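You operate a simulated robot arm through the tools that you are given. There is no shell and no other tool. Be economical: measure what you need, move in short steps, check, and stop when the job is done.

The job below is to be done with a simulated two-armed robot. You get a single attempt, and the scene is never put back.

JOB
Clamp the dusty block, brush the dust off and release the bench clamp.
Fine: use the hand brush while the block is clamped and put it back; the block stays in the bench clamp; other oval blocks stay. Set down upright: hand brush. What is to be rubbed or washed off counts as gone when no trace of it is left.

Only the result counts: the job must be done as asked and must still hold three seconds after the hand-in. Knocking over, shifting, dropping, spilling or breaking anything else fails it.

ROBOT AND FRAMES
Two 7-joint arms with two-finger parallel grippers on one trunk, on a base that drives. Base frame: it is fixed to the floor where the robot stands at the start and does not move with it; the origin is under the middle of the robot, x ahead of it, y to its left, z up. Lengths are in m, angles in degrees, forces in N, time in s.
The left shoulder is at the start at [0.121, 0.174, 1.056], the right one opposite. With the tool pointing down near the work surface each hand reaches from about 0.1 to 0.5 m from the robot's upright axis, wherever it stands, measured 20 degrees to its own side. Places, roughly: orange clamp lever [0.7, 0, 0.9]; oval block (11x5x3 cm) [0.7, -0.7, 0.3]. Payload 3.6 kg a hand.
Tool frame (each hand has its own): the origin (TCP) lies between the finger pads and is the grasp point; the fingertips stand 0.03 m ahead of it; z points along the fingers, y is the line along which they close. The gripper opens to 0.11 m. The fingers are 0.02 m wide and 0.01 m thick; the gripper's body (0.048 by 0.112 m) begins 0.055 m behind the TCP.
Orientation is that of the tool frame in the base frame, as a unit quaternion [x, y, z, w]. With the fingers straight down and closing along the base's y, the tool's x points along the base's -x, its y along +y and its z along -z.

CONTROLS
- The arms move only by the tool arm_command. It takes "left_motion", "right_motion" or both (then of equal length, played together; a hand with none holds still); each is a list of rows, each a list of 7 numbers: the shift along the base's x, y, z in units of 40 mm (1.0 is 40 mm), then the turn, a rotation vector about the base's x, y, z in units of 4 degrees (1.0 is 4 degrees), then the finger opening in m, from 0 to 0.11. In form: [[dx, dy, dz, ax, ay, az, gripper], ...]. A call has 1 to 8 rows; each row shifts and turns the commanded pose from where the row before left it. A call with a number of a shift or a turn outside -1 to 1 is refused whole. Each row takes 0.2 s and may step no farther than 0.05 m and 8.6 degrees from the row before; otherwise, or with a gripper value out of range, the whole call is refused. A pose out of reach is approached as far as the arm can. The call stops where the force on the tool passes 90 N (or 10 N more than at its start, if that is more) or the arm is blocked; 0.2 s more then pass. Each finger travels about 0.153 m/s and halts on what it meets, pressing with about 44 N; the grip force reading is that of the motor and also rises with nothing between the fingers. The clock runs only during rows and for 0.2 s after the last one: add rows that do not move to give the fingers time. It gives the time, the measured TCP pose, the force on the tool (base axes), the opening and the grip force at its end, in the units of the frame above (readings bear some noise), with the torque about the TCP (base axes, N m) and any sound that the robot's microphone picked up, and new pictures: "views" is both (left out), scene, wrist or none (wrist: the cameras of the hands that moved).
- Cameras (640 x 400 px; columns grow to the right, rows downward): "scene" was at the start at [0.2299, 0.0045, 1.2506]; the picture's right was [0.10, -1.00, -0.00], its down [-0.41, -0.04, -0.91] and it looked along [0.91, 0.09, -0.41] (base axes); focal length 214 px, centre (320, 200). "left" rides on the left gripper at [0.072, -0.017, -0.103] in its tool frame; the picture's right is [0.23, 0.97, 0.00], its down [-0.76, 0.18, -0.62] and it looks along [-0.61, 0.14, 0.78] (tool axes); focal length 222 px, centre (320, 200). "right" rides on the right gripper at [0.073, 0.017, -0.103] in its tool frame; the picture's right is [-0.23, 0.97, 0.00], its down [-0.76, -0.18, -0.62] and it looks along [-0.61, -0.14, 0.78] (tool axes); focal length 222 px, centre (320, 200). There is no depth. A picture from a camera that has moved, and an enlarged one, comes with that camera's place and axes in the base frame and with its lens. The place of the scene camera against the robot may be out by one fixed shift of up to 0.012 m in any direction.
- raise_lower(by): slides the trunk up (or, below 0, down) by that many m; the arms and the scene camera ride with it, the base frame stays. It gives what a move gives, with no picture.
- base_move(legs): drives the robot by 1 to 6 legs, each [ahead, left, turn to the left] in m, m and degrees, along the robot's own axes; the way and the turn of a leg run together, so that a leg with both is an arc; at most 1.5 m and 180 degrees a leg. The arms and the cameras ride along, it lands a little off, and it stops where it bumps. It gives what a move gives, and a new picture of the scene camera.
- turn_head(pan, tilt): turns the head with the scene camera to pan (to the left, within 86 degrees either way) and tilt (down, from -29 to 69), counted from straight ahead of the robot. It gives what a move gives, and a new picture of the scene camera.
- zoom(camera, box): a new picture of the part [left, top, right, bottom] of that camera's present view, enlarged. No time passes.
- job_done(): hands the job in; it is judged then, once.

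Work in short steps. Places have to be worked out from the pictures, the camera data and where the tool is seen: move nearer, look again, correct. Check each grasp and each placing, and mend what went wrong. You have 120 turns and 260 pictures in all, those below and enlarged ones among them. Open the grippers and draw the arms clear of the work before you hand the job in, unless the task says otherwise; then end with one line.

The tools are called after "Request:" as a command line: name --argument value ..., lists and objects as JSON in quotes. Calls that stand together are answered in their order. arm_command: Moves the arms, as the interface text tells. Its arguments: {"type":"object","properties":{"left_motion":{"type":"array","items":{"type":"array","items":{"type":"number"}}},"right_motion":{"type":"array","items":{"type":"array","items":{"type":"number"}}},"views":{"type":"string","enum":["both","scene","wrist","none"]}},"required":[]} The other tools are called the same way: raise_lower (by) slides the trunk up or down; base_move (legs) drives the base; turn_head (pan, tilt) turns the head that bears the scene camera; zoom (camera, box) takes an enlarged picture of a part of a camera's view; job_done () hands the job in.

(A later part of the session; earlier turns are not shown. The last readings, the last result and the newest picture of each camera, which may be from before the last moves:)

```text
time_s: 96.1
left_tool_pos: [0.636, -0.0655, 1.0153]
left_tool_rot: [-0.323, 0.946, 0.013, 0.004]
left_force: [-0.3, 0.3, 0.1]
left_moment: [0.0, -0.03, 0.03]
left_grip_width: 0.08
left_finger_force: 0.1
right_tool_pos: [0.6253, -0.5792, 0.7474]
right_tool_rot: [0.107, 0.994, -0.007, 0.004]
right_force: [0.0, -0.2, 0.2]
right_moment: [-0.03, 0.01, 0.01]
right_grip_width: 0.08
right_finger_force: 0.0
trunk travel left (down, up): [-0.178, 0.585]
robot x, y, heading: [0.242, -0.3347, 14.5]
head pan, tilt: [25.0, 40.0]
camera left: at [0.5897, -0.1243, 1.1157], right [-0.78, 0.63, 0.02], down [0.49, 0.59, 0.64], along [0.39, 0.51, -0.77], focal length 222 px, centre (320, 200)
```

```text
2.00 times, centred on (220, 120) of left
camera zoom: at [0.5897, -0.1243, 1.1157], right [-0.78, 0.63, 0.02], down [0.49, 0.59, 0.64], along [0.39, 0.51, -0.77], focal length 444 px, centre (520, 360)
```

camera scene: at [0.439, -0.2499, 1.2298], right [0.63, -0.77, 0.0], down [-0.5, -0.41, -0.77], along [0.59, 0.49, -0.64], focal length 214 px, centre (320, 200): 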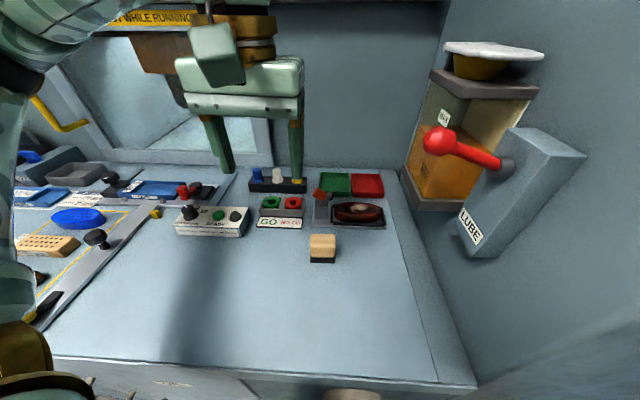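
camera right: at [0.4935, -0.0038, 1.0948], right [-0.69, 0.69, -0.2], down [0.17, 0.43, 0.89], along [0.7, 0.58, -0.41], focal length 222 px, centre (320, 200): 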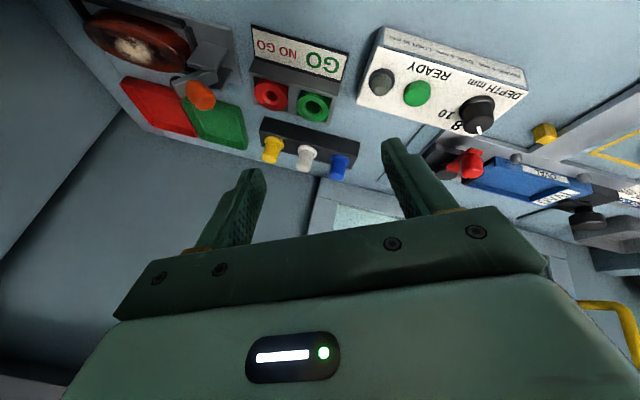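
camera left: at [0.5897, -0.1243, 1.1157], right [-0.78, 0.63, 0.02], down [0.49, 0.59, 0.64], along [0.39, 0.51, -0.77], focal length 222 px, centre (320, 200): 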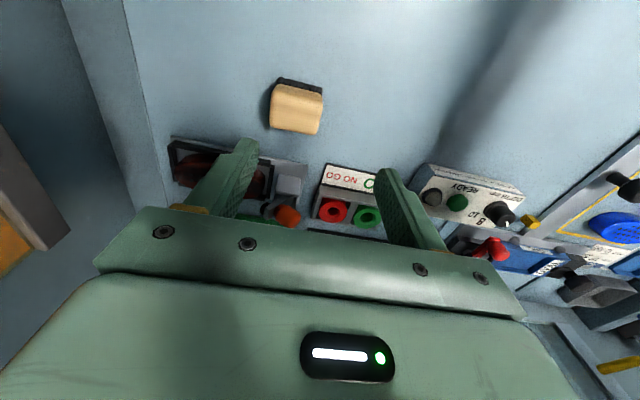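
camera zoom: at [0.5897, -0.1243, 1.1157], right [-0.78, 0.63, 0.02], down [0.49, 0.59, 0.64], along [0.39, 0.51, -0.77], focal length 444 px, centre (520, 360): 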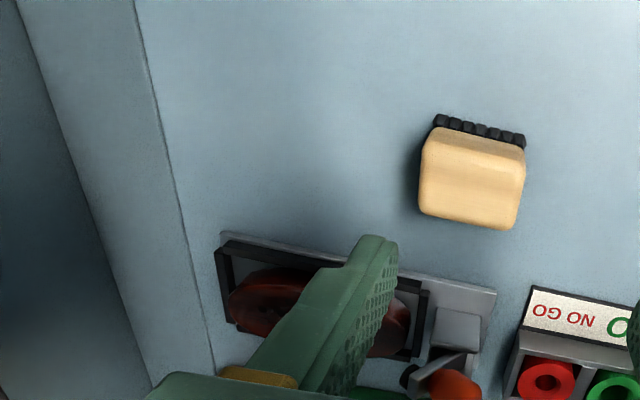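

The brush at [0.647, -0.081] sits square to the bench. I zoom in harder on the lever to understand its motion.

Request:
zoom --camera "scene" --box '[300, 175, 396, 235]'

Request:
arm_command --left_motion '[[-0.4, 0.5, 0, 0, 0, 0, 0.08], [-0.4, 0.5, 0, 0, 0, 0, 0.08], [-0.4, 0.5, 0, 0, 0, 0, 0.08]]' --views "none"

Request:
zoom --camera "left" --box '[80, 100, 320, 250]'

```text
6.67 times, centred on (348, 205) of scene
camera zoom: at [0.4391, -0.2501, 1.2298], right [0.63, -0.77, 0.0], down [-0.5, -0.41, -0.77], along [0.59, 0.49, -0.64], focal length 1430 px, centre (133, 167)
```

zoom: 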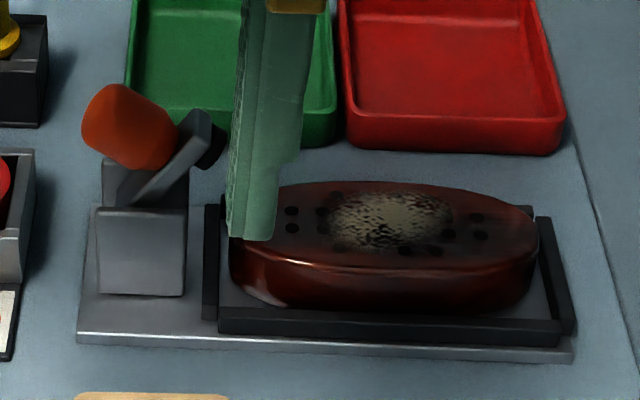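

```text
time_s: 96.9
left_tool_pos: [0.5864, -0.0029, 1.0146]
left_tool_rot: [-0.322, 0.947, 0.013, 0.004]
left_force: [-0.5, -0.1, 0.2]
left_moment: [-0.02, -0.03, -0.01]
left_grip_width: 0.0797
left_finger_force: 0.1
right_tool_pos: [0.6249, -0.577, 0.748]
right_tool_rot: [0.107, 0.994, -0.007, 0.005]
right_force: [-0.5, 0.5, -0.6]
right_moment: [0.02, 0.0, -0.03]
right_grip_width: 0.0797
right_finger_force: 0.0
trunk travel left (down, up): [-0.178, 0.585]
robot x, y, heading: [0.2421, -0.3318, 14.1]
head pan, tilt: [25.0, 40.0]
```

```text
2.67 times, centred on (200, 175) of left
camera zoom: at [0.5403, -0.0631, 1.1163], right [-0.77, 0.63, 0.02], down [0.5, 0.59, 0.64], along [0.39, 0.5, -0.77], focal length 592 px, centre (640, 267)
```

zoom: 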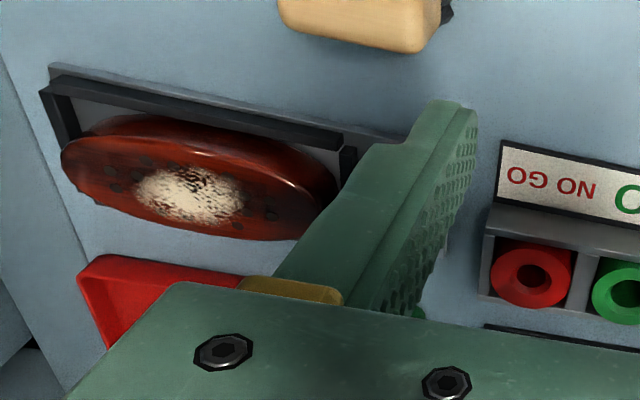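

The pad arm leans up and to the right, with the orange knob above its pivot. Pushing the knob to the right (towards the block) should swing the pad down onto the block. I close the left fingers and go to the left side of the knob.

Request:
arm_command --left_motion '[[0.6, 0.27, 0, 0, 0, 0, 0], [0.65, 0.27, 0, 0, 0, 0, 0], [0.65, 0.27, -0.2, 0, 0, 0, 0], [0.65, 0.27, -0.3, 0, 0, 0, 0], [0, 0, 0, 0, 0, 0, 0]]' --views "both"

Request:
zoom --camera "scene" --box '[280, 150, 408, 230]'

```text
time_s: 98.1
left_tool_pos: [0.6877, 0.0342, 0.9913]
left_tool_rot: [-0.322, 0.947, 0.014, 0.005]
left_force: [-0.1, -0.2, 0.5]
left_moment: [-0.03, 0.03, -0.02]
left_grip_width: 0.0
left_finger_force: 37.5
right_tool_pos: [0.6246, -0.5788, 0.7481]
right_tool_rot: [0.107, 0.994, -0.008, 0.004]
right_force: [0.0, -0.5, -0.4]
right_moment: [-0.01, -0.02, -0.02]
right_grip_width: 0.0801
right_finger_force: 0.0
trunk travel left (down, up): [-0.178, 0.585]
robot x, y, heading: [0.2403, -0.3299, 14.2]
head pan, tilt: [25.0, 40.0]
camera scene: at [0.4386, -0.25, 1.2299], right [0.63, -0.77, 0.0], down [-0.5, -0.41, -0.77], along [0.59, 0.49, -0.64], focal length 214 px, centre (320, 200)
camera left: at [0.6395, -0.0247, 1.0939], right [-0.77, 0.63, 0.02], down [0.5, 0.59, 0.64], along [0.39, 0.5, -0.77], focal length 222 px, centre (320, 200)
```

scene: 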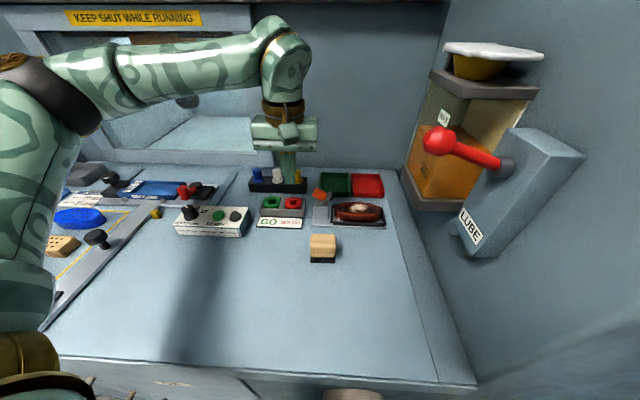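
left: 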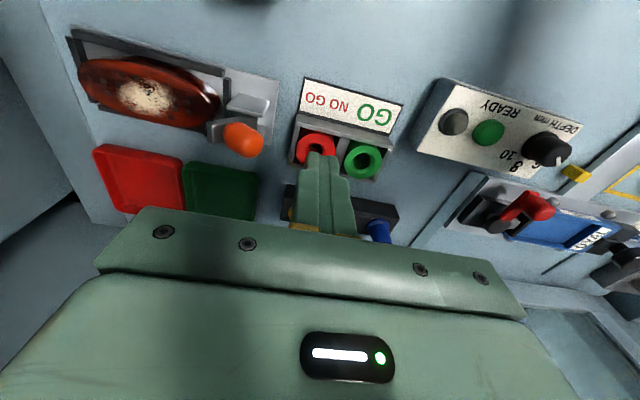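

```text
5.00 times, centred on (344, 190) of scene
camera zoom: at [0.4386, -0.25, 1.2299], right [0.63, -0.77, 0.0], down [-0.5, -0.41, -0.77], along [0.59, 0.49, -0.64], focal length 1072 px, centre (200, 250)
```

zoom: 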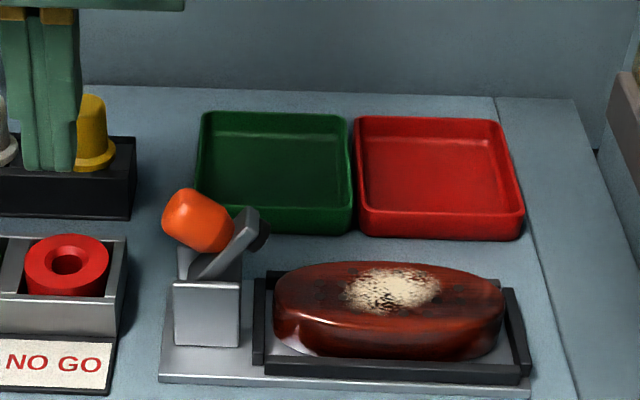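

The knob is at [0.7255, -0.007, 0.935], and the red ring top under the fingers is at z≈0.896. I descend to tip height ≈0.918 just left of the knob, and then push right in small steps.

Request:
arm_command --left_motion '[[0.15, -0.15, -0.5, 0, 0, 0, 0], [0.15, -0.17, -0.58, 0, 0, 0, 0], [0.15, -0.2, 0, 0, 0, 0, 0], [0.15, -0.2, 0, 0, 0, 0, 0], [0.15, -0.2, 0, 0, 0, 0, 0]]' --views "none"

Request:
zoom --camera "scene" --box '[280, 150, 408, 230]'

```text
time_s: 99.3
left_tool_pos: [0.7195, 0.0002, 0.9552]
left_tool_rot: [-0.324, 0.946, 0.013, 0.009]
left_force: [-0.7, 9.4, 27.9]
left_moment: [0.23, -0.34, 0.13]
left_grip_width: 0.0
left_finger_force: 37.8
right_tool_pos: [0.6245, -0.5787, 0.7491]
right_tool_rot: [0.108, 0.994, -0.007, 0.005]
right_force: [-0.5, -0.4, 0.7]
right_moment: [0.0, 0.01, 0.02]
right_grip_width: 0.0803
right_finger_force: 0.0
trunk travel left (down, up): [-0.178, 0.585]
robot x, y, heading: [0.2415, -0.3348, 14.4]
head pan, tilt: [25.0, 40.0]
```

```text
5.00 times, centred on (344, 190) of scene
camera zoom: at [0.4364, -0.2506, 1.2309], right [0.63, -0.77, 0.0], down [-0.5, -0.41, -0.77], along [0.59, 0.49, -0.64], focal length 1072 px, centre (200, 250)
```

zoom: 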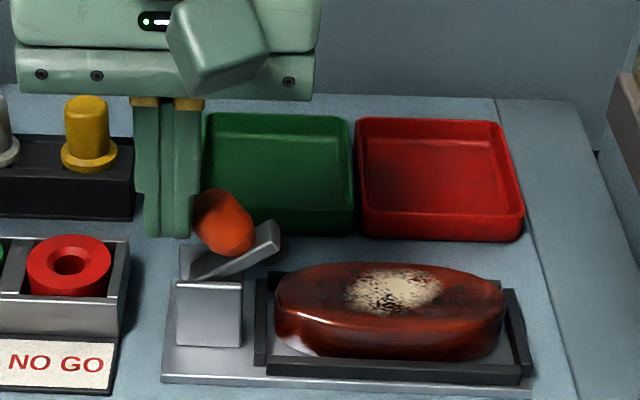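

The lever turns the right way and the pad is coming down. I keep pushing to the right.

Request:
arm_command --left_motion '[[0.15, -0.2, -0.05, 0, 0, 0, 0], [0.15, -0.2, -0.05, 0, 0, 0, 0], [0.15, -0.2, -0.05, 0, 0, 0, 0]]' --views "none"

Request:
zoom --camera "scene" --box '[280, 150, 408, 230]'

```text
time_s: 100.1
left_tool_pos: [0.7323, -0.0208, 0.9515]
left_tool_rot: [-0.326, 0.945, 0.011, 0.009]
left_force: [-8.2, 24.4, 61.2]
left_moment: [0.65, -0.56, 0.26]
left_grip_width: 0.0003
left_finger_force: 38.0
right_tool_pos: [0.6222, -0.5772, 0.751]
right_tool_rot: [0.106, 0.994, -0.007, 0.006]
right_force: [-0.3, -0.2, 0.1]
right_moment: [-0.02, 0.0, 0.0]
right_grip_width: 0.0798
right_finger_force: 0.0
trunk travel left (down, up): [-0.178, 0.585]
robot x, y, heading: [0.2353, -0.3339, 14.5]
head pan, tilt: [25.0, 40.0]
```

```text
5.00 times, centred on (344, 190) of scene
camera zoom: at [0.4324, -0.2493, 1.2315], right [0.64, -0.77, 0.0], down [-0.49, -0.41, -0.77], along [0.59, 0.49, -0.64], focal length 1072 px, centre (200, 250)
```

zoom: 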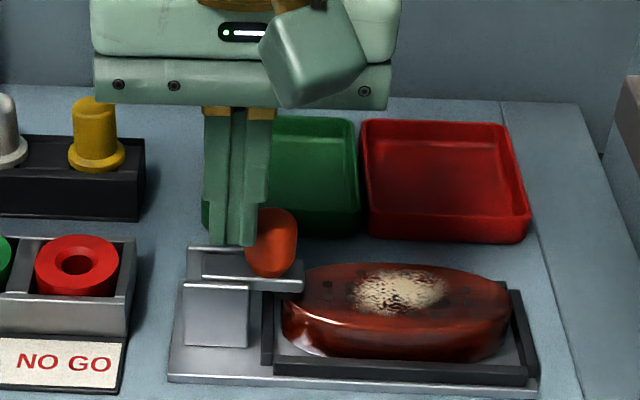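

The bar now lies flat with its pad on the block's end. The fingers press on the bracket, so I lift slightly and give a bit more push on the knob to seat it.

Request:
arm_command --left_motion '[[0, 0, 0.35, 0, 0, 0, 0], [0.12, -0.16, 0, 0, 0, 0, 0], [0.12, -0.16, 0, 0, 0, 0, 0], [0.12, -0.16, 0, 0, 0, 0, 0]]' --views "none"

Request:
zoom --camera "scene" --box '[280, 150, 408, 230]'

```text
time_s: 101.1
left_tool_pos: [0.7523, -0.0443, 0.959]
left_tool_rot: [-0.322, 0.947, 0.014, 0.004]
left_force: [-0.3, 0.0, 0.6]
left_moment: [-0.02, 0.0, 0.0]
left_grip_width: 0.0
left_finger_force: 37.1
right_tool_pos: [0.6249, -0.5784, 0.7465]
right_tool_rot: [0.108, 0.994, -0.008, 0.005]
right_force: [-0.1, -0.5, 0.8]
right_moment: [-0.01, 0.0, -0.01]
right_grip_width: 0.0797
right_finger_force: 0.1
trunk travel left (down, up): [-0.178, 0.585]
robot x, y, heading: [0.2429, -0.3378, 14.3]
head pan, tilt: [25.0, 40.0]
```

```text
5.00 times, centred on (344, 190) of scene
camera zoom: at [0.4392, -0.2505, 1.2297], right [0.63, -0.77, 0.0], down [-0.5, -0.41, -0.77], along [0.59, 0.49, -0.64], focal length 1072 px, centre (200, 250)
```

zoom: 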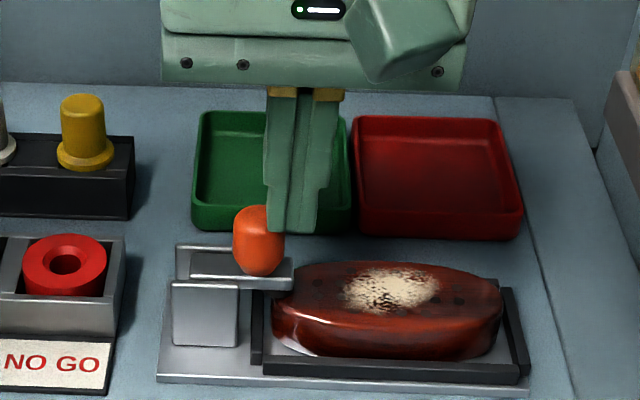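

The clamp looks closed: bar flat, knob upright, pad on the block. I lift the hand away and move over the brush with the fingers open.

Request:
arm_command --left_motion '[[0, 0, 0.8, 0, 0, 0, 0], [-0.2, 0, 0.8, 0, 0, 0, 0], [-0.6, -0.2, 0, 0, 0, 0, 0.09], [-0.6, -0.3, 0, 0, 0, 0, 0.09], [-0.6, -0.3, 0, 0, 0, 0, 0.09], [-0.63, -0.12, -0.5, 0, 0, 0, 0.09], [0, 0, 0, 0, 0, 0, 0.09]]' --views "both"

Request:
zoom --camera "scene" --box '[260, 170, 420, 270]'

```text
time_s: 102.7
left_tool_pos: [0.6452, -0.0773, 1.0043]
left_tool_rot: [-0.322, 0.947, 0.013, 0.004]
left_force: [0.3, 0.5, -0.1]
left_moment: [0.0, 0.02, -0.01]
left_grip_width: 0.09
left_finger_force: 0.1
right_tool_pos: [0.6254, -0.578, 0.7481]
right_tool_rot: [0.107, 0.994, -0.008, 0.004]
right_force: [0.2, -0.9, 0.2]
right_moment: [-0.01, 0.0, -0.01]
right_grip_width: 0.0799
right_finger_force: 0.1
trunk travel left (down, up): [-0.178, 0.585]
robot x, y, heading: [0.238, -0.3332, 14.6]
head pan, tilt: [25.0, 40.0]
camera scene: at [0.4389, -0.2502, 1.2298], right [0.63, -0.77, 0.0], down [-0.5, -0.41, -0.77], along [0.59, 0.49, -0.64], focal length 214 px, centre (320, 200)
camera left: at [0.5988, -0.1379, 1.1055], right [-0.77, 0.63, 0.02], down [0.5, 0.59, 0.64], along [0.39, 0.51, -0.77], focal length 222 px, centre (320, 200)
```

scene: 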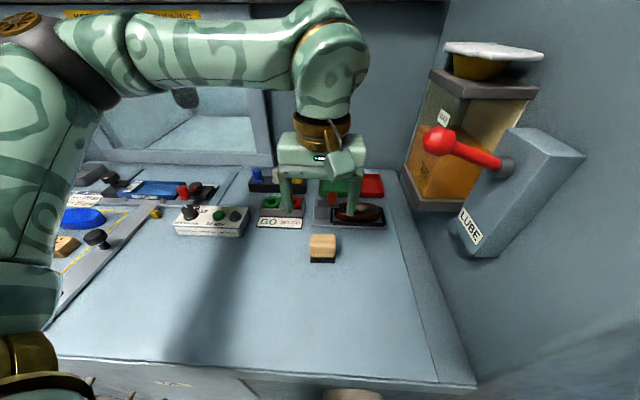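
left: 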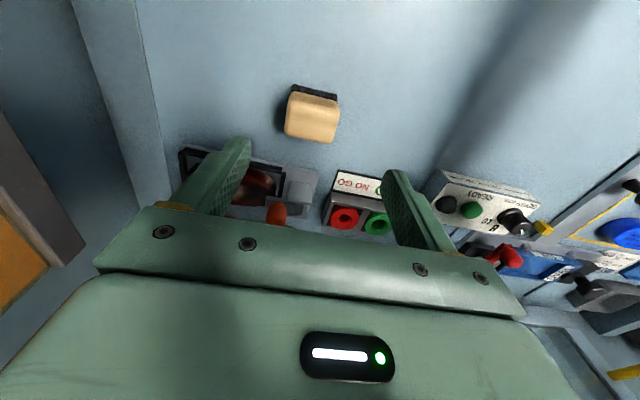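

```text
4.00 times, centred on (340, 220) of scene
camera zoom: at [0.4389, -0.2502, 1.2298], right [0.63, -0.77, 0.0], down [-0.5, -0.41, -0.77], along [0.59, 0.49, -0.64], focal length 858 px, centre (240, 120)
```

zoom: 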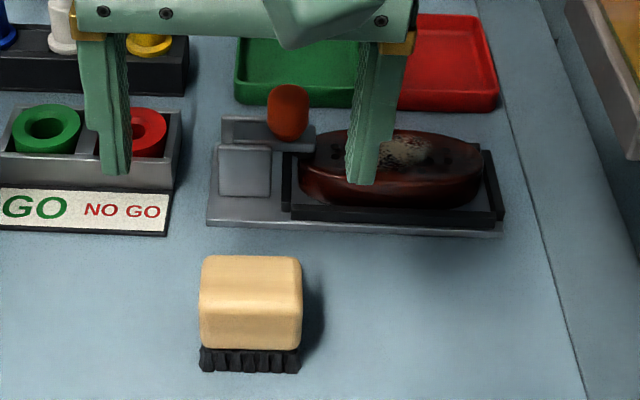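

The brush is 6 cm tall, centred at [0.646, -0.081], with its wood from z 0.866 to 0.91. I lower straight over it to TCP z≈0.895.

Request:
arm_command --left_motion '[[0, -0.05, -0.6, 0, 0, 0, 0.09], [0, -0.05, -0.6, 0, 0, 0, 0.09], [0, 0, -0.6, 0, 0, 0, 0.09], [0, 0, -0.6, 0, 0, 0, 0.09], [0, 0, -0.3, 0, 0, 0, 0.09]]' --views "wrist"

Request:
zoom --camera "scene" --box '[260, 190, 420, 290]'

```text
time_s: 103.9
left_tool_pos: [0.6465, -0.0836, 0.8959]
left_tool_rot: [-0.323, 0.946, 0.013, 0.004]
left_force: [0.1, -0.2, 0.0]
left_moment: [0.01, -0.01, -0.02]
left_grip_width: 0.0899
left_finger_force: 0.1
right_tool_pos: [0.6251, -0.5785, 0.7483]
right_tool_rot: [0.108, 0.994, -0.008, 0.005]
right_force: [-0.1, 0.2, 0.5]
right_moment: [0.0, -0.02, -0.02]
right_grip_width: 0.0801
right_finger_force: 0.1
trunk travel left (down, up): [-0.178, 0.585]
robot x, y, heading: [0.2401, -0.3384, 14.4]
head pan, tilt: [25.0, 40.0]
camera left: at [0.5992, -0.1424, 0.9977], right [-0.77, 0.63, 0.02], down [0.5, 0.59, 0.64], along [0.39, 0.5, -0.77], focal length 222 px, centre (320, 200)
```

left: 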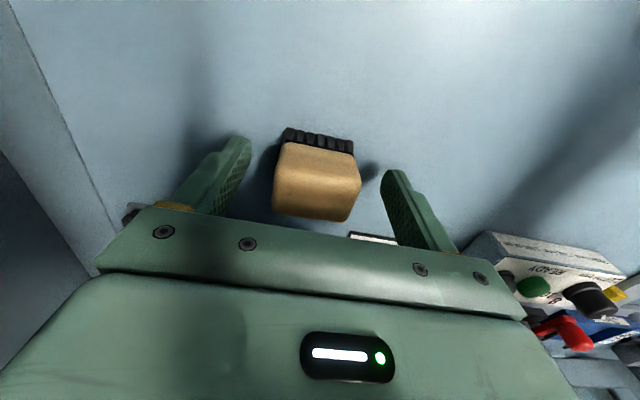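

```text
4.00 times, centred on (340, 240) of scene
camera zoom: at [0.4389, -0.25, 1.2298], right [0.63, -0.77, 0.0], down [-0.5, -0.41, -0.77], along [0.59, 0.49, -0.64], focal length 858 px, centre (240, 40)
```

zoom: 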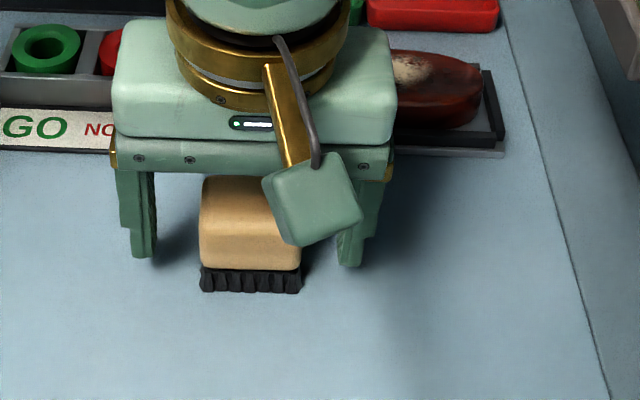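

Well centred. I close on the brush.

Request:
arm_command --left_motion '[[0, 0, 0, 0, 0, 0, 0.065], [0, 0, 0, 0, 0, 0, 0.05], [0, 0, 0, 0, 0, 0, 0.045], [0, 0, 0, 0, 0, 0, 0.045]]' --views "none"

```text
time_s: 104.9
left_tool_pos: [0.6464, -0.0845, 0.8969]
left_tool_rot: [-0.322, 0.947, 0.013, 0.003]
left_force: [0.5, -0.4, 0.9]
left_moment: [-0.07, -0.04, -0.01]
left_grip_width: 0.0494
left_finger_force: 44.1
right_tool_pos: [0.6257, -0.5783, 0.7483]
right_tool_rot: [0.108, 0.994, -0.007, 0.005]
right_force: [0.1, -0.7, 0.2]
right_moment: [-0.01, -0.02, 0.02]
right_grip_width: 0.08
right_finger_force: 0.0
trunk travel left (down, up): [-0.178, 0.585]
robot x, y, heading: [0.2453, -0.3303, 14.3]
head pan, tilt: [25.0, 40.0]
```

The brush is gripped (0.049 m). I raise the trunk by 8 cm, which lifts the brush and also improves reach over the block.

Request:
raise_lower --by 0.08

Request:
zoom --camera "scene" --box '[220, 130, 460, 280]'

```text
time_s: 106.1
left_tool_pos: [0.6475, -0.0824, 0.974]
left_tool_rot: [-0.322, 0.947, 0.015, 0.003]
left_force: [-0.4, 0.4, 0.0]
left_moment: [0.02, 0.0, 0.03]
left_grip_width: 0.045
left_finger_force: 0.0
right_tool_pos: [0.6257, -0.579, 0.8281]
right_tool_rot: [0.107, 0.994, -0.007, 0.004]
right_force: [0.5, 0.0, 0.7]
right_moment: [-0.02, 0.01, -0.01]
right_grip_width: 0.0801
right_finger_force: 0.0
trunk travel left (down, up): [-0.258, 0.505]
robot x, y, heading: [0.2406, -0.3334, 14.3]
head pan, tilt: [25.0, 40.0]
```

```text
2.67 times, centred on (340, 205) of scene
camera zoom: at [0.3992, -0.2602, 1.3129], right [0.63, -0.77, 0.0], down [-0.5, -0.41, -0.77], along [0.59, 0.49, -0.64], focal length 572 px, centre (267, 187)
```

zoom: 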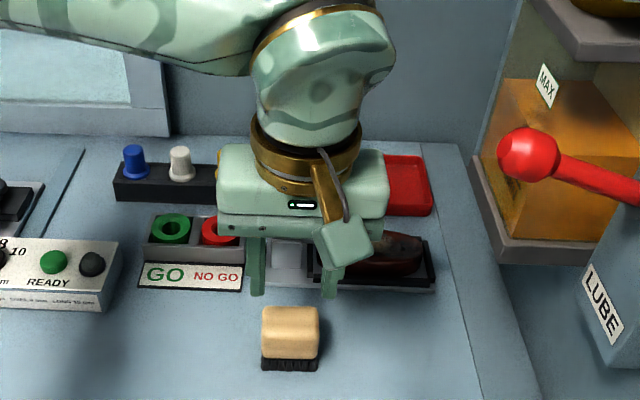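

The fingers slipped off upwards and the brush is still standing in place. I go back down a bit deeper and grip with full closing force.

Request:
arm_command --left_motion '[[0, 0, 0, 0, 0, 0, 0.09], [0, 0, 0, 0, 0, 0, 0.09], [0, 0, -0.7, 0, 0, 0, 0.09], [0, 0, -0.7, 0, 0, 0, 0.09], [0, 0, -0.7, 0, 0, 0, 0.09], [0, 0, 0, 0, 0, 0, 0.09]]' --views "wrist"

Request:
zoom --camera "scene" --box '[260, 190, 420, 290]'

```text
time_s: 107.5
left_tool_pos: [0.6463, -0.0828, 0.8918]
left_tool_rot: [-0.322, 0.947, 0.013, 0.005]
left_force: [0.5, -0.1, -0.1]
left_moment: [-0.02, 0.0, -0.04]
left_grip_width: 0.0899
left_finger_force: 0.2
right_tool_pos: [0.6256, -0.5796, 0.8268]
right_tool_rot: [0.107, 0.994, -0.008, 0.004]
right_force: [0.2, 0.0, 0.0]
right_moment: [-0.01, -0.02, 0.02]
right_grip_width: 0.08
right_finger_force: 0.0
trunk travel left (down, up): [-0.258, 0.505]
robot x, y, heading: [0.2389, -0.3362, 14.0]
head pan, tilt: [25.0, 40.0]
camera left: at [0.5999, -0.1422, 0.9931], right [-0.77, 0.63, 0.02], down [0.5, 0.59, 0.64], along [0.39, 0.5, -0.77], focal length 222 px, centre (320, 200)
```

left: 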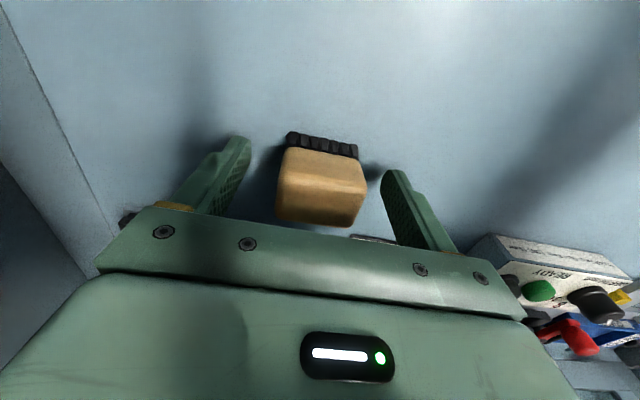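

```text
4.00 times, centred on (340, 240) of scene
camera zoom: at [0.3983, -0.2605, 1.3131], right [0.63, -0.77, 0.0], down [-0.5, -0.41, -0.77], along [0.59, 0.49, -0.64], focal length 858 px, centre (240, 40)
```

zoom: 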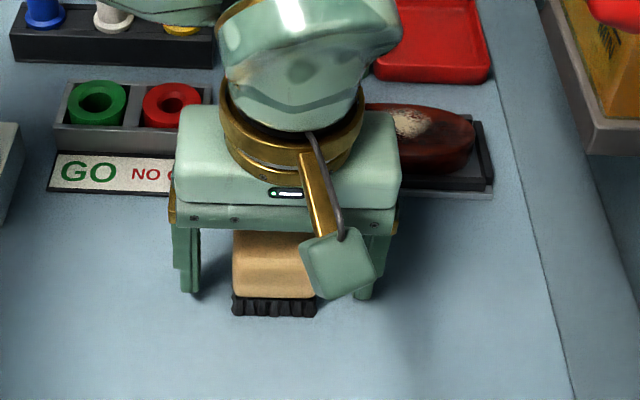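

Fingers straddle the wood well. I close fully and lift just a little to test the grip.

Request:
arm_command --left_motion '[[0, 0, -0.1, 0, 0, 0, 0.07], [0, 0, 0, 0, 0, 0, 0.05], [0, 0, 0, 0, 0, 0, 0.0], [0, 0, 0, 0, 0, 0, 0.0], [0, 0, 0, 0, 0, 0, 0.0], [0, 0, 0.4, 0, 0, 0, 0.0], [0, 0, 0.4, 0, 0, 0, 0.0]]' --views "wrist"

```text
time_s: 109.1
left_tool_pos: [0.6485, -0.0849, 0.9198]
left_tool_rot: [-0.323, 0.946, 0.014, 0.004]
left_force: [-0.3, 0.0, -1.2]
left_moment: [-0.01, 0.03, -0.01]
left_grip_width: 0.0494
left_finger_force: 44.3
right_tool_pos: [0.626, -0.5789, 0.8279]
right_tool_rot: [0.107, 0.994, -0.007, 0.005]
right_force: [0.4, 0.3, 0.0]
right_moment: [-0.01, 0.02, -0.02]
right_grip_width: 0.0799
right_finger_force: 0.1
trunk travel left (down, up): [-0.258, 0.505]
robot x, y, heading: [0.2431, -0.3326, 14.0]
head pan, tilt: [25.0, 40.0]
camera left: at [0.6015, -0.1426, 1.0214], right [-0.77, 0.63, 0.02], down [0.5, 0.59, 0.64], along [0.39, 0.51, -0.77], focal length 222 px, centre (320, 200)
```

left: 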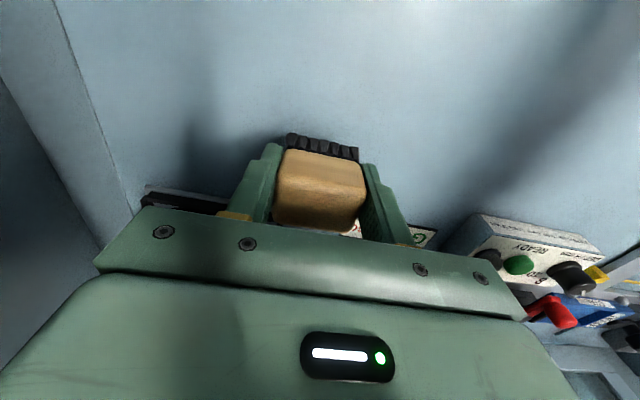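

The brush is held now. I lift it further and carry it over the block.

Request:
arm_command --left_motion '[[0, 0, 0.8, 0, 0, 0, 0], [0.1, -0.15, 0.8, 0, 0, 0, 0], [0.6, -0.1, 0, 0, 0, 0, 0], [0.7, 0, 0, 0, 0, 0, 0], [0.7, 0, 0, 0, 0, 0, 0], [0.7, 0.1, 0, 0, 0, 0, 0], [0.6, 0.1, 0, 0, 0, 0, 0]]' --views "both"

Request:
zoom --camera "scene" --box '[260, 130, 420, 230]'

```text
time_s: 110.7
left_tool_pos: [0.7822, -0.0863, 0.9848]
left_tool_rot: [-0.323, 0.946, 0.014, 0.004]
left_force: [-0.7, 0.1, -0.3]
left_moment: [0.02, -0.01, -0.02]
left_grip_width: 0.0494
left_finger_force: 43.9
right_tool_pos: [0.6264, -0.5782, 0.828]
right_tool_rot: [0.108, 0.994, -0.008, 0.004]
right_force: [-0.1, 0.5, -0.2]
right_moment: [0.01, -0.02, -0.02]
right_grip_width: 0.08
right_finger_force: 0.1
trunk travel left (down, up): [-0.258, 0.505]
robot x, y, heading: [0.2394, -0.3339, 14.2]
head pan, tilt: [25.0, 40.0]
camera scene: at [0.399, -0.2606, 1.313], right [0.63, -0.77, 0.0], down [-0.5, -0.41, -0.77], along [0.59, 0.49, -0.64], focal length 214 px, centre (320, 200)
camera left: at [0.7348, -0.1457, 1.0852], right [-0.77, 0.63, 0.02], down [0.5, 0.59, 0.64], along [0.39, 0.5, -0.77], focal length 222 px, centre (320, 200)
```

scene: 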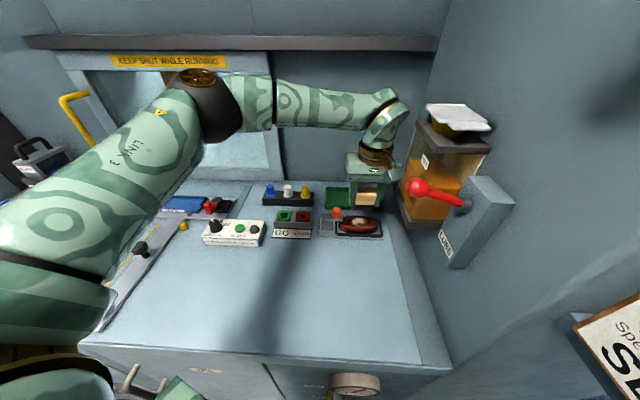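
left: 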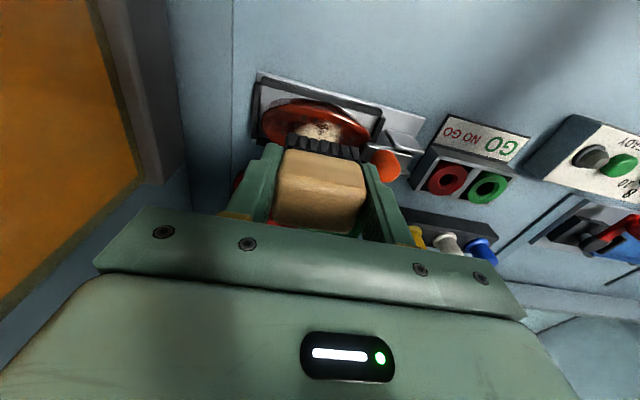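

```text
4.00 times, centred on (340, 180) of scene
camera zoom: at [0.399, -0.2606, 1.313], right [0.63, -0.77, 0.0], down [-0.5, -0.41, -0.77], along [0.59, 0.49, -0.64], focal length 858 px, centre (240, 280)
```

zoom: 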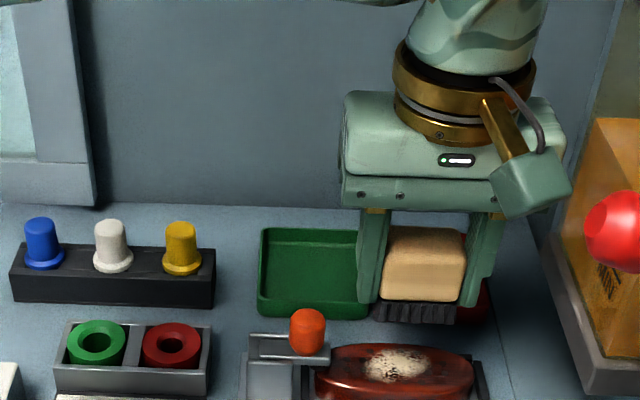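

The brush is right above the dust at [0.784, -0.08]. I lower gently until the bristles touch, watching the force.

Request:
arm_command --left_motion '[[0, 0, -0.4, 0, 0, 0, 0], [0, 0, -0.4, 0, 0, 0, 0], [0, 0, -0.25, 0, 0, 0, 0], [0, 0, -0.15, 0, 0, 0, 0]]' --views "none"

Request:
zoom --camera "scene" --box '[290, 170, 418, 250]'

```text
time_s: 111.7
left_tool_pos: [0.7826, -0.0852, 0.9367]
left_tool_rot: [-0.323, 0.946, 0.015, 0.005]
left_force: [-0.4, 0.8, -1.4]
left_moment: [-0.03, -0.01, 0.0]
left_grip_width: 0.0494
left_finger_force: 44.3
right_tool_pos: [0.625, -0.5789, 0.8274]
right_tool_rot: [0.107, 0.994, -0.007, 0.005]
right_force: [-0.3, 0.3, -0.5]
right_moment: [0.01, -0.01, -0.01]
right_grip_width: 0.0802
right_finger_force: 0.0
trunk travel left (down, up): [-0.258, 0.505]
robot x, y, heading: [0.2412, -0.336, 14.1]
head pan, tilt: [25.0, 40.0]
```

```text
5.00 times, centred on (354, 210) of scene
camera zoom: at [0.3987, -0.2603, 1.313], right [0.63, -0.77, 0.0], down [-0.5, -0.41, -0.77], along [0.59, 0.49, -0.64], focal length 1072 px, centre (150, 150)
```

zoom: 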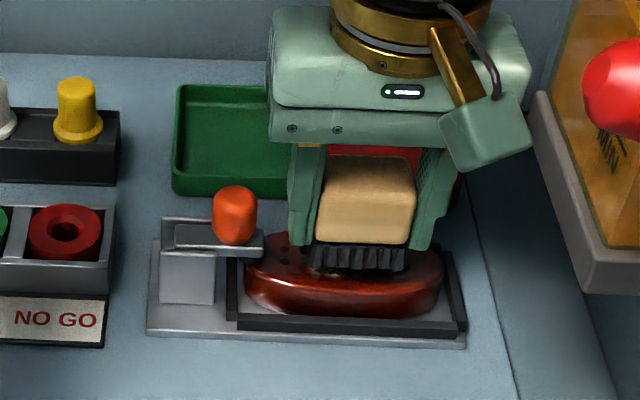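

Almost touching. I lower a few millimetres more.

Request:
arm_command --left_motion '[[0, 0, -0.1, 0, 0, 0, 0], [0, 0, -0.05, 0, 0, 0, 0]]' --views "none"

```text
time_s: 112.3
left_tool_pos: [0.7831, -0.0846, 0.9294]
left_tool_rot: [-0.323, 0.946, 0.014, 0.004]
left_force: [-0.3, 0.0, 0.0]
left_moment: [0.0, 0.01, 0.0]
left_grip_width: 0.0494
left_finger_force: 44.2
right_tool_pos: [0.6251, -0.5794, 0.8274]
right_tool_rot: [0.108, 0.994, -0.008, 0.004]
right_force: [-0.2, 0.0, -0.4]
right_moment: [0.01, 0.0, 0.03]
right_grip_width: 0.08
right_finger_force: 0.1
trunk travel left (down, up): [-0.258, 0.505]
robot x, y, heading: [0.241, -0.3322, 14.4]
head pan, tilt: [25.0, 40.0]
```

No contact yet, so I go lower in small steps.

Request:
arm_command --left_motion '[[0, 0, -0.08, 0, 0, 0, 0], [0, 0, -0.08, 0, 0, 0, 0]]' --views "none"

Request:
zoom --camera "scene" --box '[306, 185, 402, 245]'

```text
time_s: 112.9
left_tool_pos: [0.7809, -0.0845, 0.9231]
left_tool_rot: [-0.323, 0.946, 0.013, 0.004]
left_force: [-0.1, 0.5, -0.2]
left_moment: [0.02, 0.0, -0.01]
left_grip_width: 0.0493
left_finger_force: 44.3
right_tool_pos: [0.6244, -0.5801, 0.8291]
right_tool_rot: [0.107, 0.994, -0.008, 0.005]
right_force: [0.7, 0.4, -0.5]
right_moment: [-0.02, 0.0, 0.0]
right_grip_width: 0.0801
right_finger_force: 0.2
trunk travel left (down, up): [-0.258, 0.505]
robot x, y, heading: [0.2418, -0.3311, 14.4]
head pan, tilt: [25.0, 40.0]
```

```text
6.67 times, centred on (354, 215) of scene
camera zoom: at [0.3987, -0.2603, 1.3131], right [0.63, -0.77, 0.0], down [-0.5, -0.41, -0.77], along [0.59, 0.49, -0.64], focal length 1430 px, centre (93, 100)
```

zoom: 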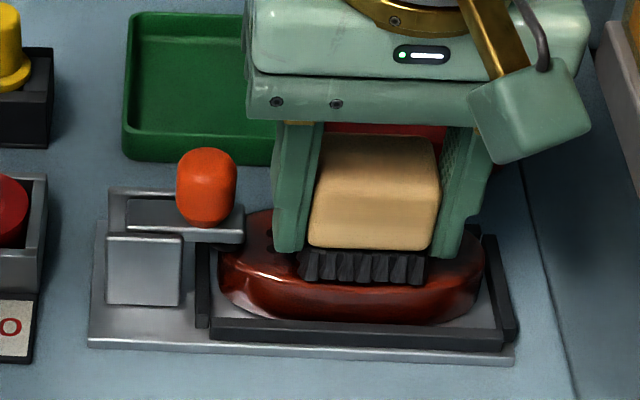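

I go down 3 mm more and make a sweeping pattern along and across the block.

Request:
arm_command --left_motion '[[0, 0, -0.08, 0, 0, 0, 0], [0.3, -0.4, 0, 0, 0, 0, 0], [0.15, -0.2, 0, 0, 0, 0, 0], [-0.3, 0.4, 0, 0, 0, 0, 0], [-0.3, 0.4, 0, 0, 0, 0, 0], [-0.15, 0.2, 0, 0, 0, 0, 0], [0.3, -0.4, 0, 0, 0, 0, 0]]' --views "none"

Request:
zoom --camera "scene" --box '[306, 185, 402, 245]'

Request:
zoom --camera "left" --box '[220, 60, 460, 210]'

```text
time_s: 113.7
left_tool_pos: [0.7851, -0.087, 0.9201]
left_tool_rot: [-0.331, 0.944, 0.018, 0.001]
left_force: [-42.0, 31.4, 11.2]
left_moment: [-3.92, -4.43, -2.14]
left_grip_width: 0.0494
left_finger_force: 44.2
right_tool_pos: [0.6202, -0.5712, 0.8328]
right_tool_rot: [0.101, 0.995, -0.007, 0.009]
right_force: [-0.9, -0.2, 0.8]
right_moment: [0.04, -0.01, 0.04]
right_grip_width: 0.0799
right_finger_force: 0.1
trunk travel left (down, up): [-0.258, 0.505]
robot x, y, heading: [0.2364, -0.3313, 15.3]
head pan, tilt: [25.0, 40.0]
stopped in row 3 (left hand): the force on the tool passed its limit at 98 N (the readings are from after the stop); the commanded pose is now the measured one
```

```text
6.67 times, centred on (354, 215) of scene
camera zoom: at [0.3865, -0.2546, 1.3145], right [0.64, -0.77, 0.01], down [-0.49, -0.42, -0.77], along [0.59, 0.49, -0.64], focal length 1430 px, centre (93, 100)
```

zoom: 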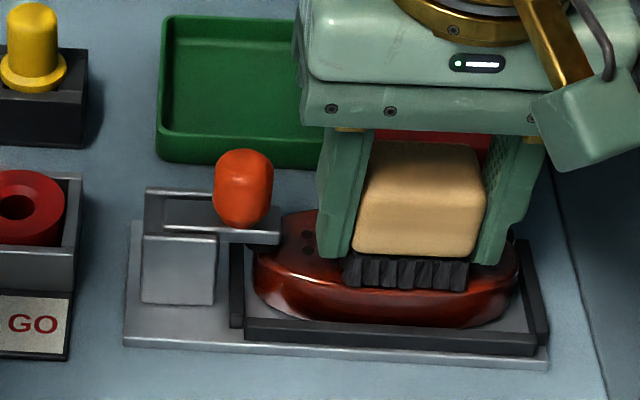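

```text
2.67 times, centred on (340, 135) of left
camera zoom: at [0.7392, -0.1483, 1.0218], right [-0.79, 0.62, 0.03], down [0.49, 0.59, 0.64], along [0.38, 0.52, -0.77], focal length 592 px, centre (267, 373)
```

zoom: 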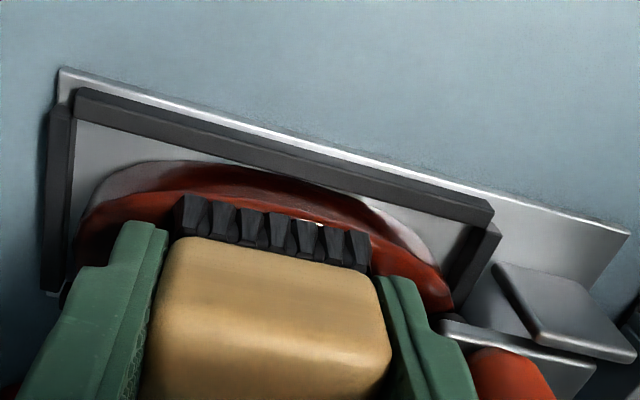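

Sideways force stopped the sweep to the right: the hand is close to the lube unit there. I back off slightly left and sweep across the block (front to back) instead, since the brush is as wide as the dust.

Request:
arm_command --left_motion '[[-0.12, 0.16, 0.05, 0, 0, 0, 0], [0.4, 0.3, 0, 0, 0, 0, 0], [-0.4, -0.3, 0, 0, 0, 0, 0], [-0.4, -0.3, 0, 0, 0, 0, 0], [-0.2, -0.15, 0, 0, 0, 0, 0], [0.4, 0.3, 0, 0, 0, 0, 0], [0.4, 0.3, 0, 0, 0, 0, 0], [0.2, 0.15, 0, 0, 0, 0, 0]]' --views "none"

Request:
zoom --camera "scene" --box '[306, 175, 418, 245]'

```text
time_s: 114.7
left_tool_pos: [0.7936, -0.0854, 0.9218]
left_tool_rot: [-0.35, 0.937, 0.017, 0.014]
left_force: [61.0, 18.7, -17.8]
left_moment: [-0.93, 6.16, 3.87]
left_grip_width: 0.0494
left_finger_force: 43.3
right_tool_pos: [0.6298, -0.5736, 0.8261]
right_tool_rot: [0.104, 0.995, -0.009, 0.002]
right_force: [-1.2, -0.5, -1.0]
right_moment: [0.01, -0.04, 0.0]
right_grip_width: 0.0798
right_finger_force: 0.1
trunk travel left (down, up): [-0.258, 0.505]
robot x, y, heading: [0.2424, -0.3324, 14.9]
head pan, tilt: [25.0, 40.0]
stopped in row 5 (left hand): the force on the tool passed its limit at 93 N (the readings are from after the stop); the commanded pose is now the measured one
```

```text
5.71 times, centred on (362, 210) of scene
camera zoom: at [0.4126, -0.2548, 1.3105], right [0.64, -0.77, -0.01], down [-0.5, -0.41, -0.76], along [0.58, 0.49, -0.65], focal length 1226 px, centre (80, 143)
```

zoom: 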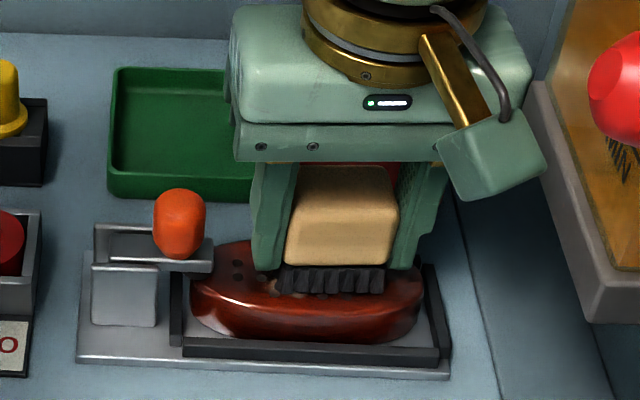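

The hand seems to be catching on something. I lift 3 cm to free it and inspect the dust.

Request:
arm_command --left_motion '[[0, 0, 0.25, 0, 0, 0, 0], [0, 0, 0.5, 0, 0, 0, 0], [-0.3, -0.2, 0.4, 0, 0, 0, 0], [-0.6, -0.45, 0, 0, 0, 0, 0]]' --views "wrist"

Request:
zoom --camera "scene" --box '[290, 165, 418, 245]'

```text
time_s: 115.7
left_tool_pos: [0.7481, -0.1186, 0.971]
left_tool_rot: [-0.338, 0.941, 0.012, 0.011]
left_force: [-2.4, 1.1, 0.0]
left_moment: [-0.1, -0.2, -0.08]
left_grip_width: 0.0494
left_finger_force: 43.9
right_tool_pos: [0.6263, -0.5716, 0.8292]
right_tool_rot: [0.104, 0.994, -0.008, 0.005]
right_force: [0.7, 0.8, 0.1]
right_moment: [-0.1, 0.08, -0.02]
right_grip_width: 0.0799
right_finger_force: 0.1
trunk travel left (down, up): [-0.258, 0.505]
robot x, y, heading: [0.2405, -0.3315, 14.7]
head pan, tilt: [25.0, 40.0]
camera left: at [0.701, -0.1803, 1.0715], right [-0.8, 0.61, 0.01], down [0.47, 0.6, 0.65], along [0.39, 0.52, -0.76], focal length 222 px, centre (320, 200)
```

left: 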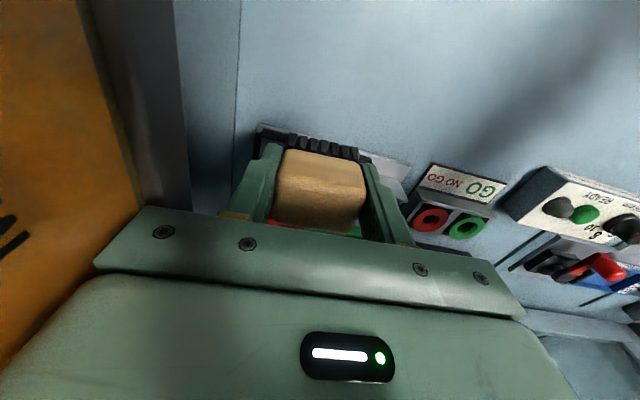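

```text
5.00 times, centred on (354, 205) of scene
camera zoom: at [0.3983, -0.2536, 1.3129], right [0.64, -0.77, 0.0], down [-0.5, -0.41, -0.76], along [0.59, 0.49, -0.65], focal length 1072 px, centre (150, 175)
```

zoom: 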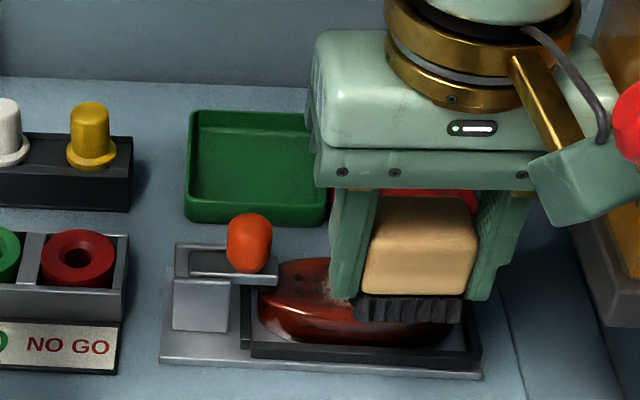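

The wrist camera bracket is close to the red lube handle (ball at about [0.657, -0.214, 1.144]), and that is what blocked me. I raise nothing there; instead I turn the hand about -52° so the camera swings away to the left.

Request:
arm_command --left_motion '[[-0.1, 0.1, 0.1, 0, 0, -1, 0], [-0.1, 0.1, 0, 0, 0, -1, 0], [0, 0, 0, 0, 0, -1, 0], [0, 0, 0, 0, 0, -1, 0], [0, 0, 0, 0, 0, -1, 0], [0, 0, 0, 0, 0, -1, 0], [0, 0, 0, 0, 0, -1, 0], [0, 0, 0, 0, 0, -1, 0]]' --views "scene"

Request:
zoom --camera "scene" --box '[290, 165, 418, 245]'

```text
time_s: 117.5
left_tool_pos: [0.7388, -0.1094, 0.9748]
left_tool_rot: [-0.068, 0.998, 0.011, 0.015]
left_force: [-0.5, -0.3, -1.1]
left_moment: [-0.05, 0.04, 0.03]
left_grip_width: 0.0491
left_finger_force: 43.8
right_tool_pos: [0.6266, -0.5745, 0.8283]
right_tool_rot: [0.104, 0.995, -0.008, 0.005]
right_force: [0.0, -0.4, 0.1]
right_moment: [0.02, -0.02, -0.02]
right_grip_width: 0.0802
right_finger_force: 0.1
trunk travel left (down, up): [-0.258, 0.505]
robot x, y, heading: [0.2447, -0.3361, 14.8]
head pan, tilt: [25.0, 40.0]
camera scene: at [0.3982, -0.2578, 1.3131], right [0.64, -0.77, 0.0], down [-0.49, -0.41, -0.77], along [0.59, 0.49, -0.64], focal length 214 px, centre (320, 200)
```

scene: 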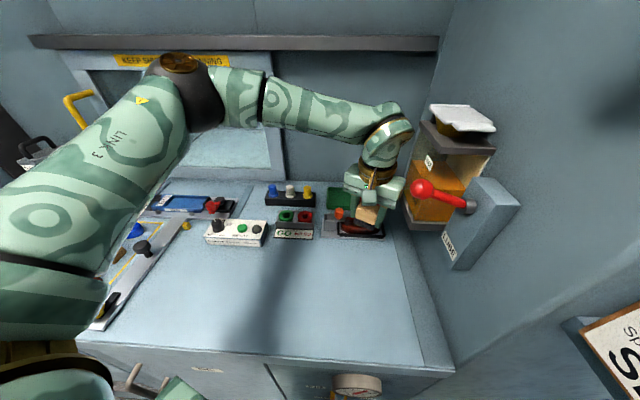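

```text
5.00 times, centred on (354, 205) of scene
camera zoom: at [0.3982, -0.2578, 1.3131], right [0.64, -0.77, 0.0], down [-0.49, -0.41, -0.77], along [0.59, 0.49, -0.64], focal length 1072 px, centre (150, 175)
```

zoom: 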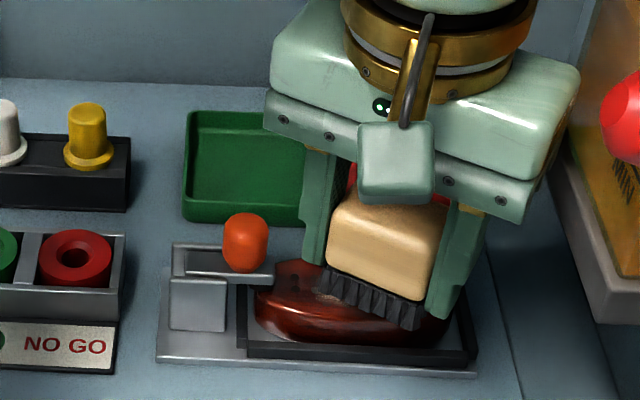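

The handle looks unmoved and the hand is clear of it. I turn 8° more, return over the dust centre, lower to contact and sweep.

Request:
arm_command --left_motion '[[0.3, 0.25, 0, 0, 0, -1, 0], [0.35, 0.25, 0, 0, 0, -1, 0], [0.35, 0.16, -0.4, 0, 0, 0, 0], [0, 0, -0.5, 0, 0, 0, 0], [0, 0, -0.3, 0, 0, 0, 0], [0, 0, -0.13, 0, 0, 0, 0]]' --views "none"

Request:
zoom --camera "scene" --box '[290, 165, 418, 245]'

```text
time_s: 118.9
left_tool_pos: [0.7805, -0.0828, 0.9238]
left_tool_rot: [0.001, 1.0, 0.009, 0.017]
left_force: [0.5, -1.0, -0.8]
left_moment: [0.0, 0.02, -0.01]
left_grip_width: 0.0491
left_finger_force: 43.1
right_tool_pos: [0.6266, -0.5744, 0.8275]
right_tool_rot: [0.103, 0.995, -0.007, 0.006]
right_force: [-0.4, 0.6, -0.4]
right_moment: [-0.01, -0.01, 0.0]
right_grip_width: 0.08
right_finger_force: 0.1
trunk travel left (down, up): [-0.258, 0.505]
robot x, y, heading: [0.2404, -0.3318, 14.8]
head pan, tilt: [25.0, 40.0]
```

```text
5.00 times, centred on (354, 205) of scene
camera zoom: at [0.3983, -0.2578, 1.3131], right [0.64, -0.77, 0.0], down [-0.49, -0.41, -0.77], along [0.59, 0.49, -0.64], focal length 1072 px, centre (150, 175)
```

zoom: 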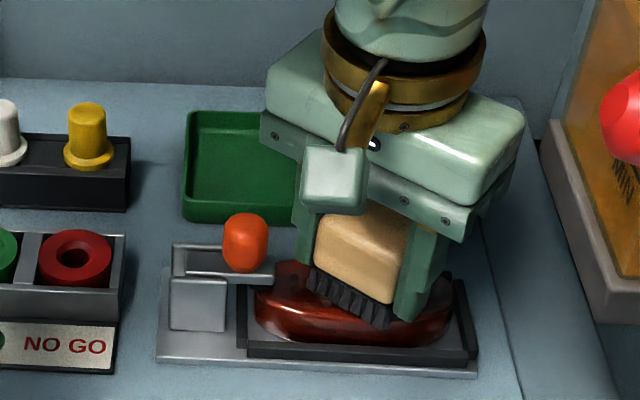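

In place. I press 3 mm more and sweep to and fro in several directions around the dust.

Request:
arm_command --left_motion '[[0, 0, -0.08, 0, 0, 0, 0], [0.4, 0, 0, 0, 0, 0, 0], [-0.4, 0, 0, 0, 0, 0, 0], [-0.5, 0, 0, 0, 0, 0, 0], [0.5, 0, 0, 0, 0, 0, 0], [0, 0.4, 0, 0, 0, 0, 0], [0, -0.4, 0, 0, 0, 0, 0], [0, -0.4, 0, 0, 0, 0, 0]]' --views "none"

Request:
zoom --camera "scene" --box '[290, 165, 418, 245]'

```text
time_s: 120.7
left_tool_pos: [0.7806, -0.0924, 0.9194]
left_tool_rot: [-0.002, 1.0, 0.009, 0.018]
left_force: [-6.9, 28.2, 14.5]
left_moment: [-2.32, -0.94, -0.01]
left_grip_width: 0.0493
left_finger_force: 44.2
right_tool_pos: [0.6267, -0.5712, 0.829]
right_tool_rot: [0.102, 0.995, -0.009, 0.006]
right_force: [-0.1, -0.2, 0.0]
right_moment: [-0.02, 0.03, -0.03]
right_grip_width: 0.08
right_finger_force: 0.1
trunk travel left (down, up): [-0.258, 0.505]
robot x, y, heading: [0.2398, -0.3285, 14.6]
head pan, tilt: [25.0, 40.0]
```

```text
5.00 times, centred on (354, 205) of scene
camera zoom: at [0.3958, -0.2527, 1.3132], right [0.64, -0.77, 0.0], down [-0.49, -0.42, -0.77], along [0.59, 0.49, -0.64], focal length 1072 px, centre (150, 175)
```

zoom: 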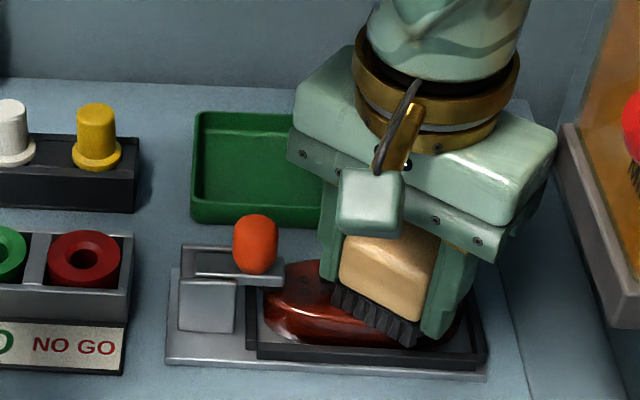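

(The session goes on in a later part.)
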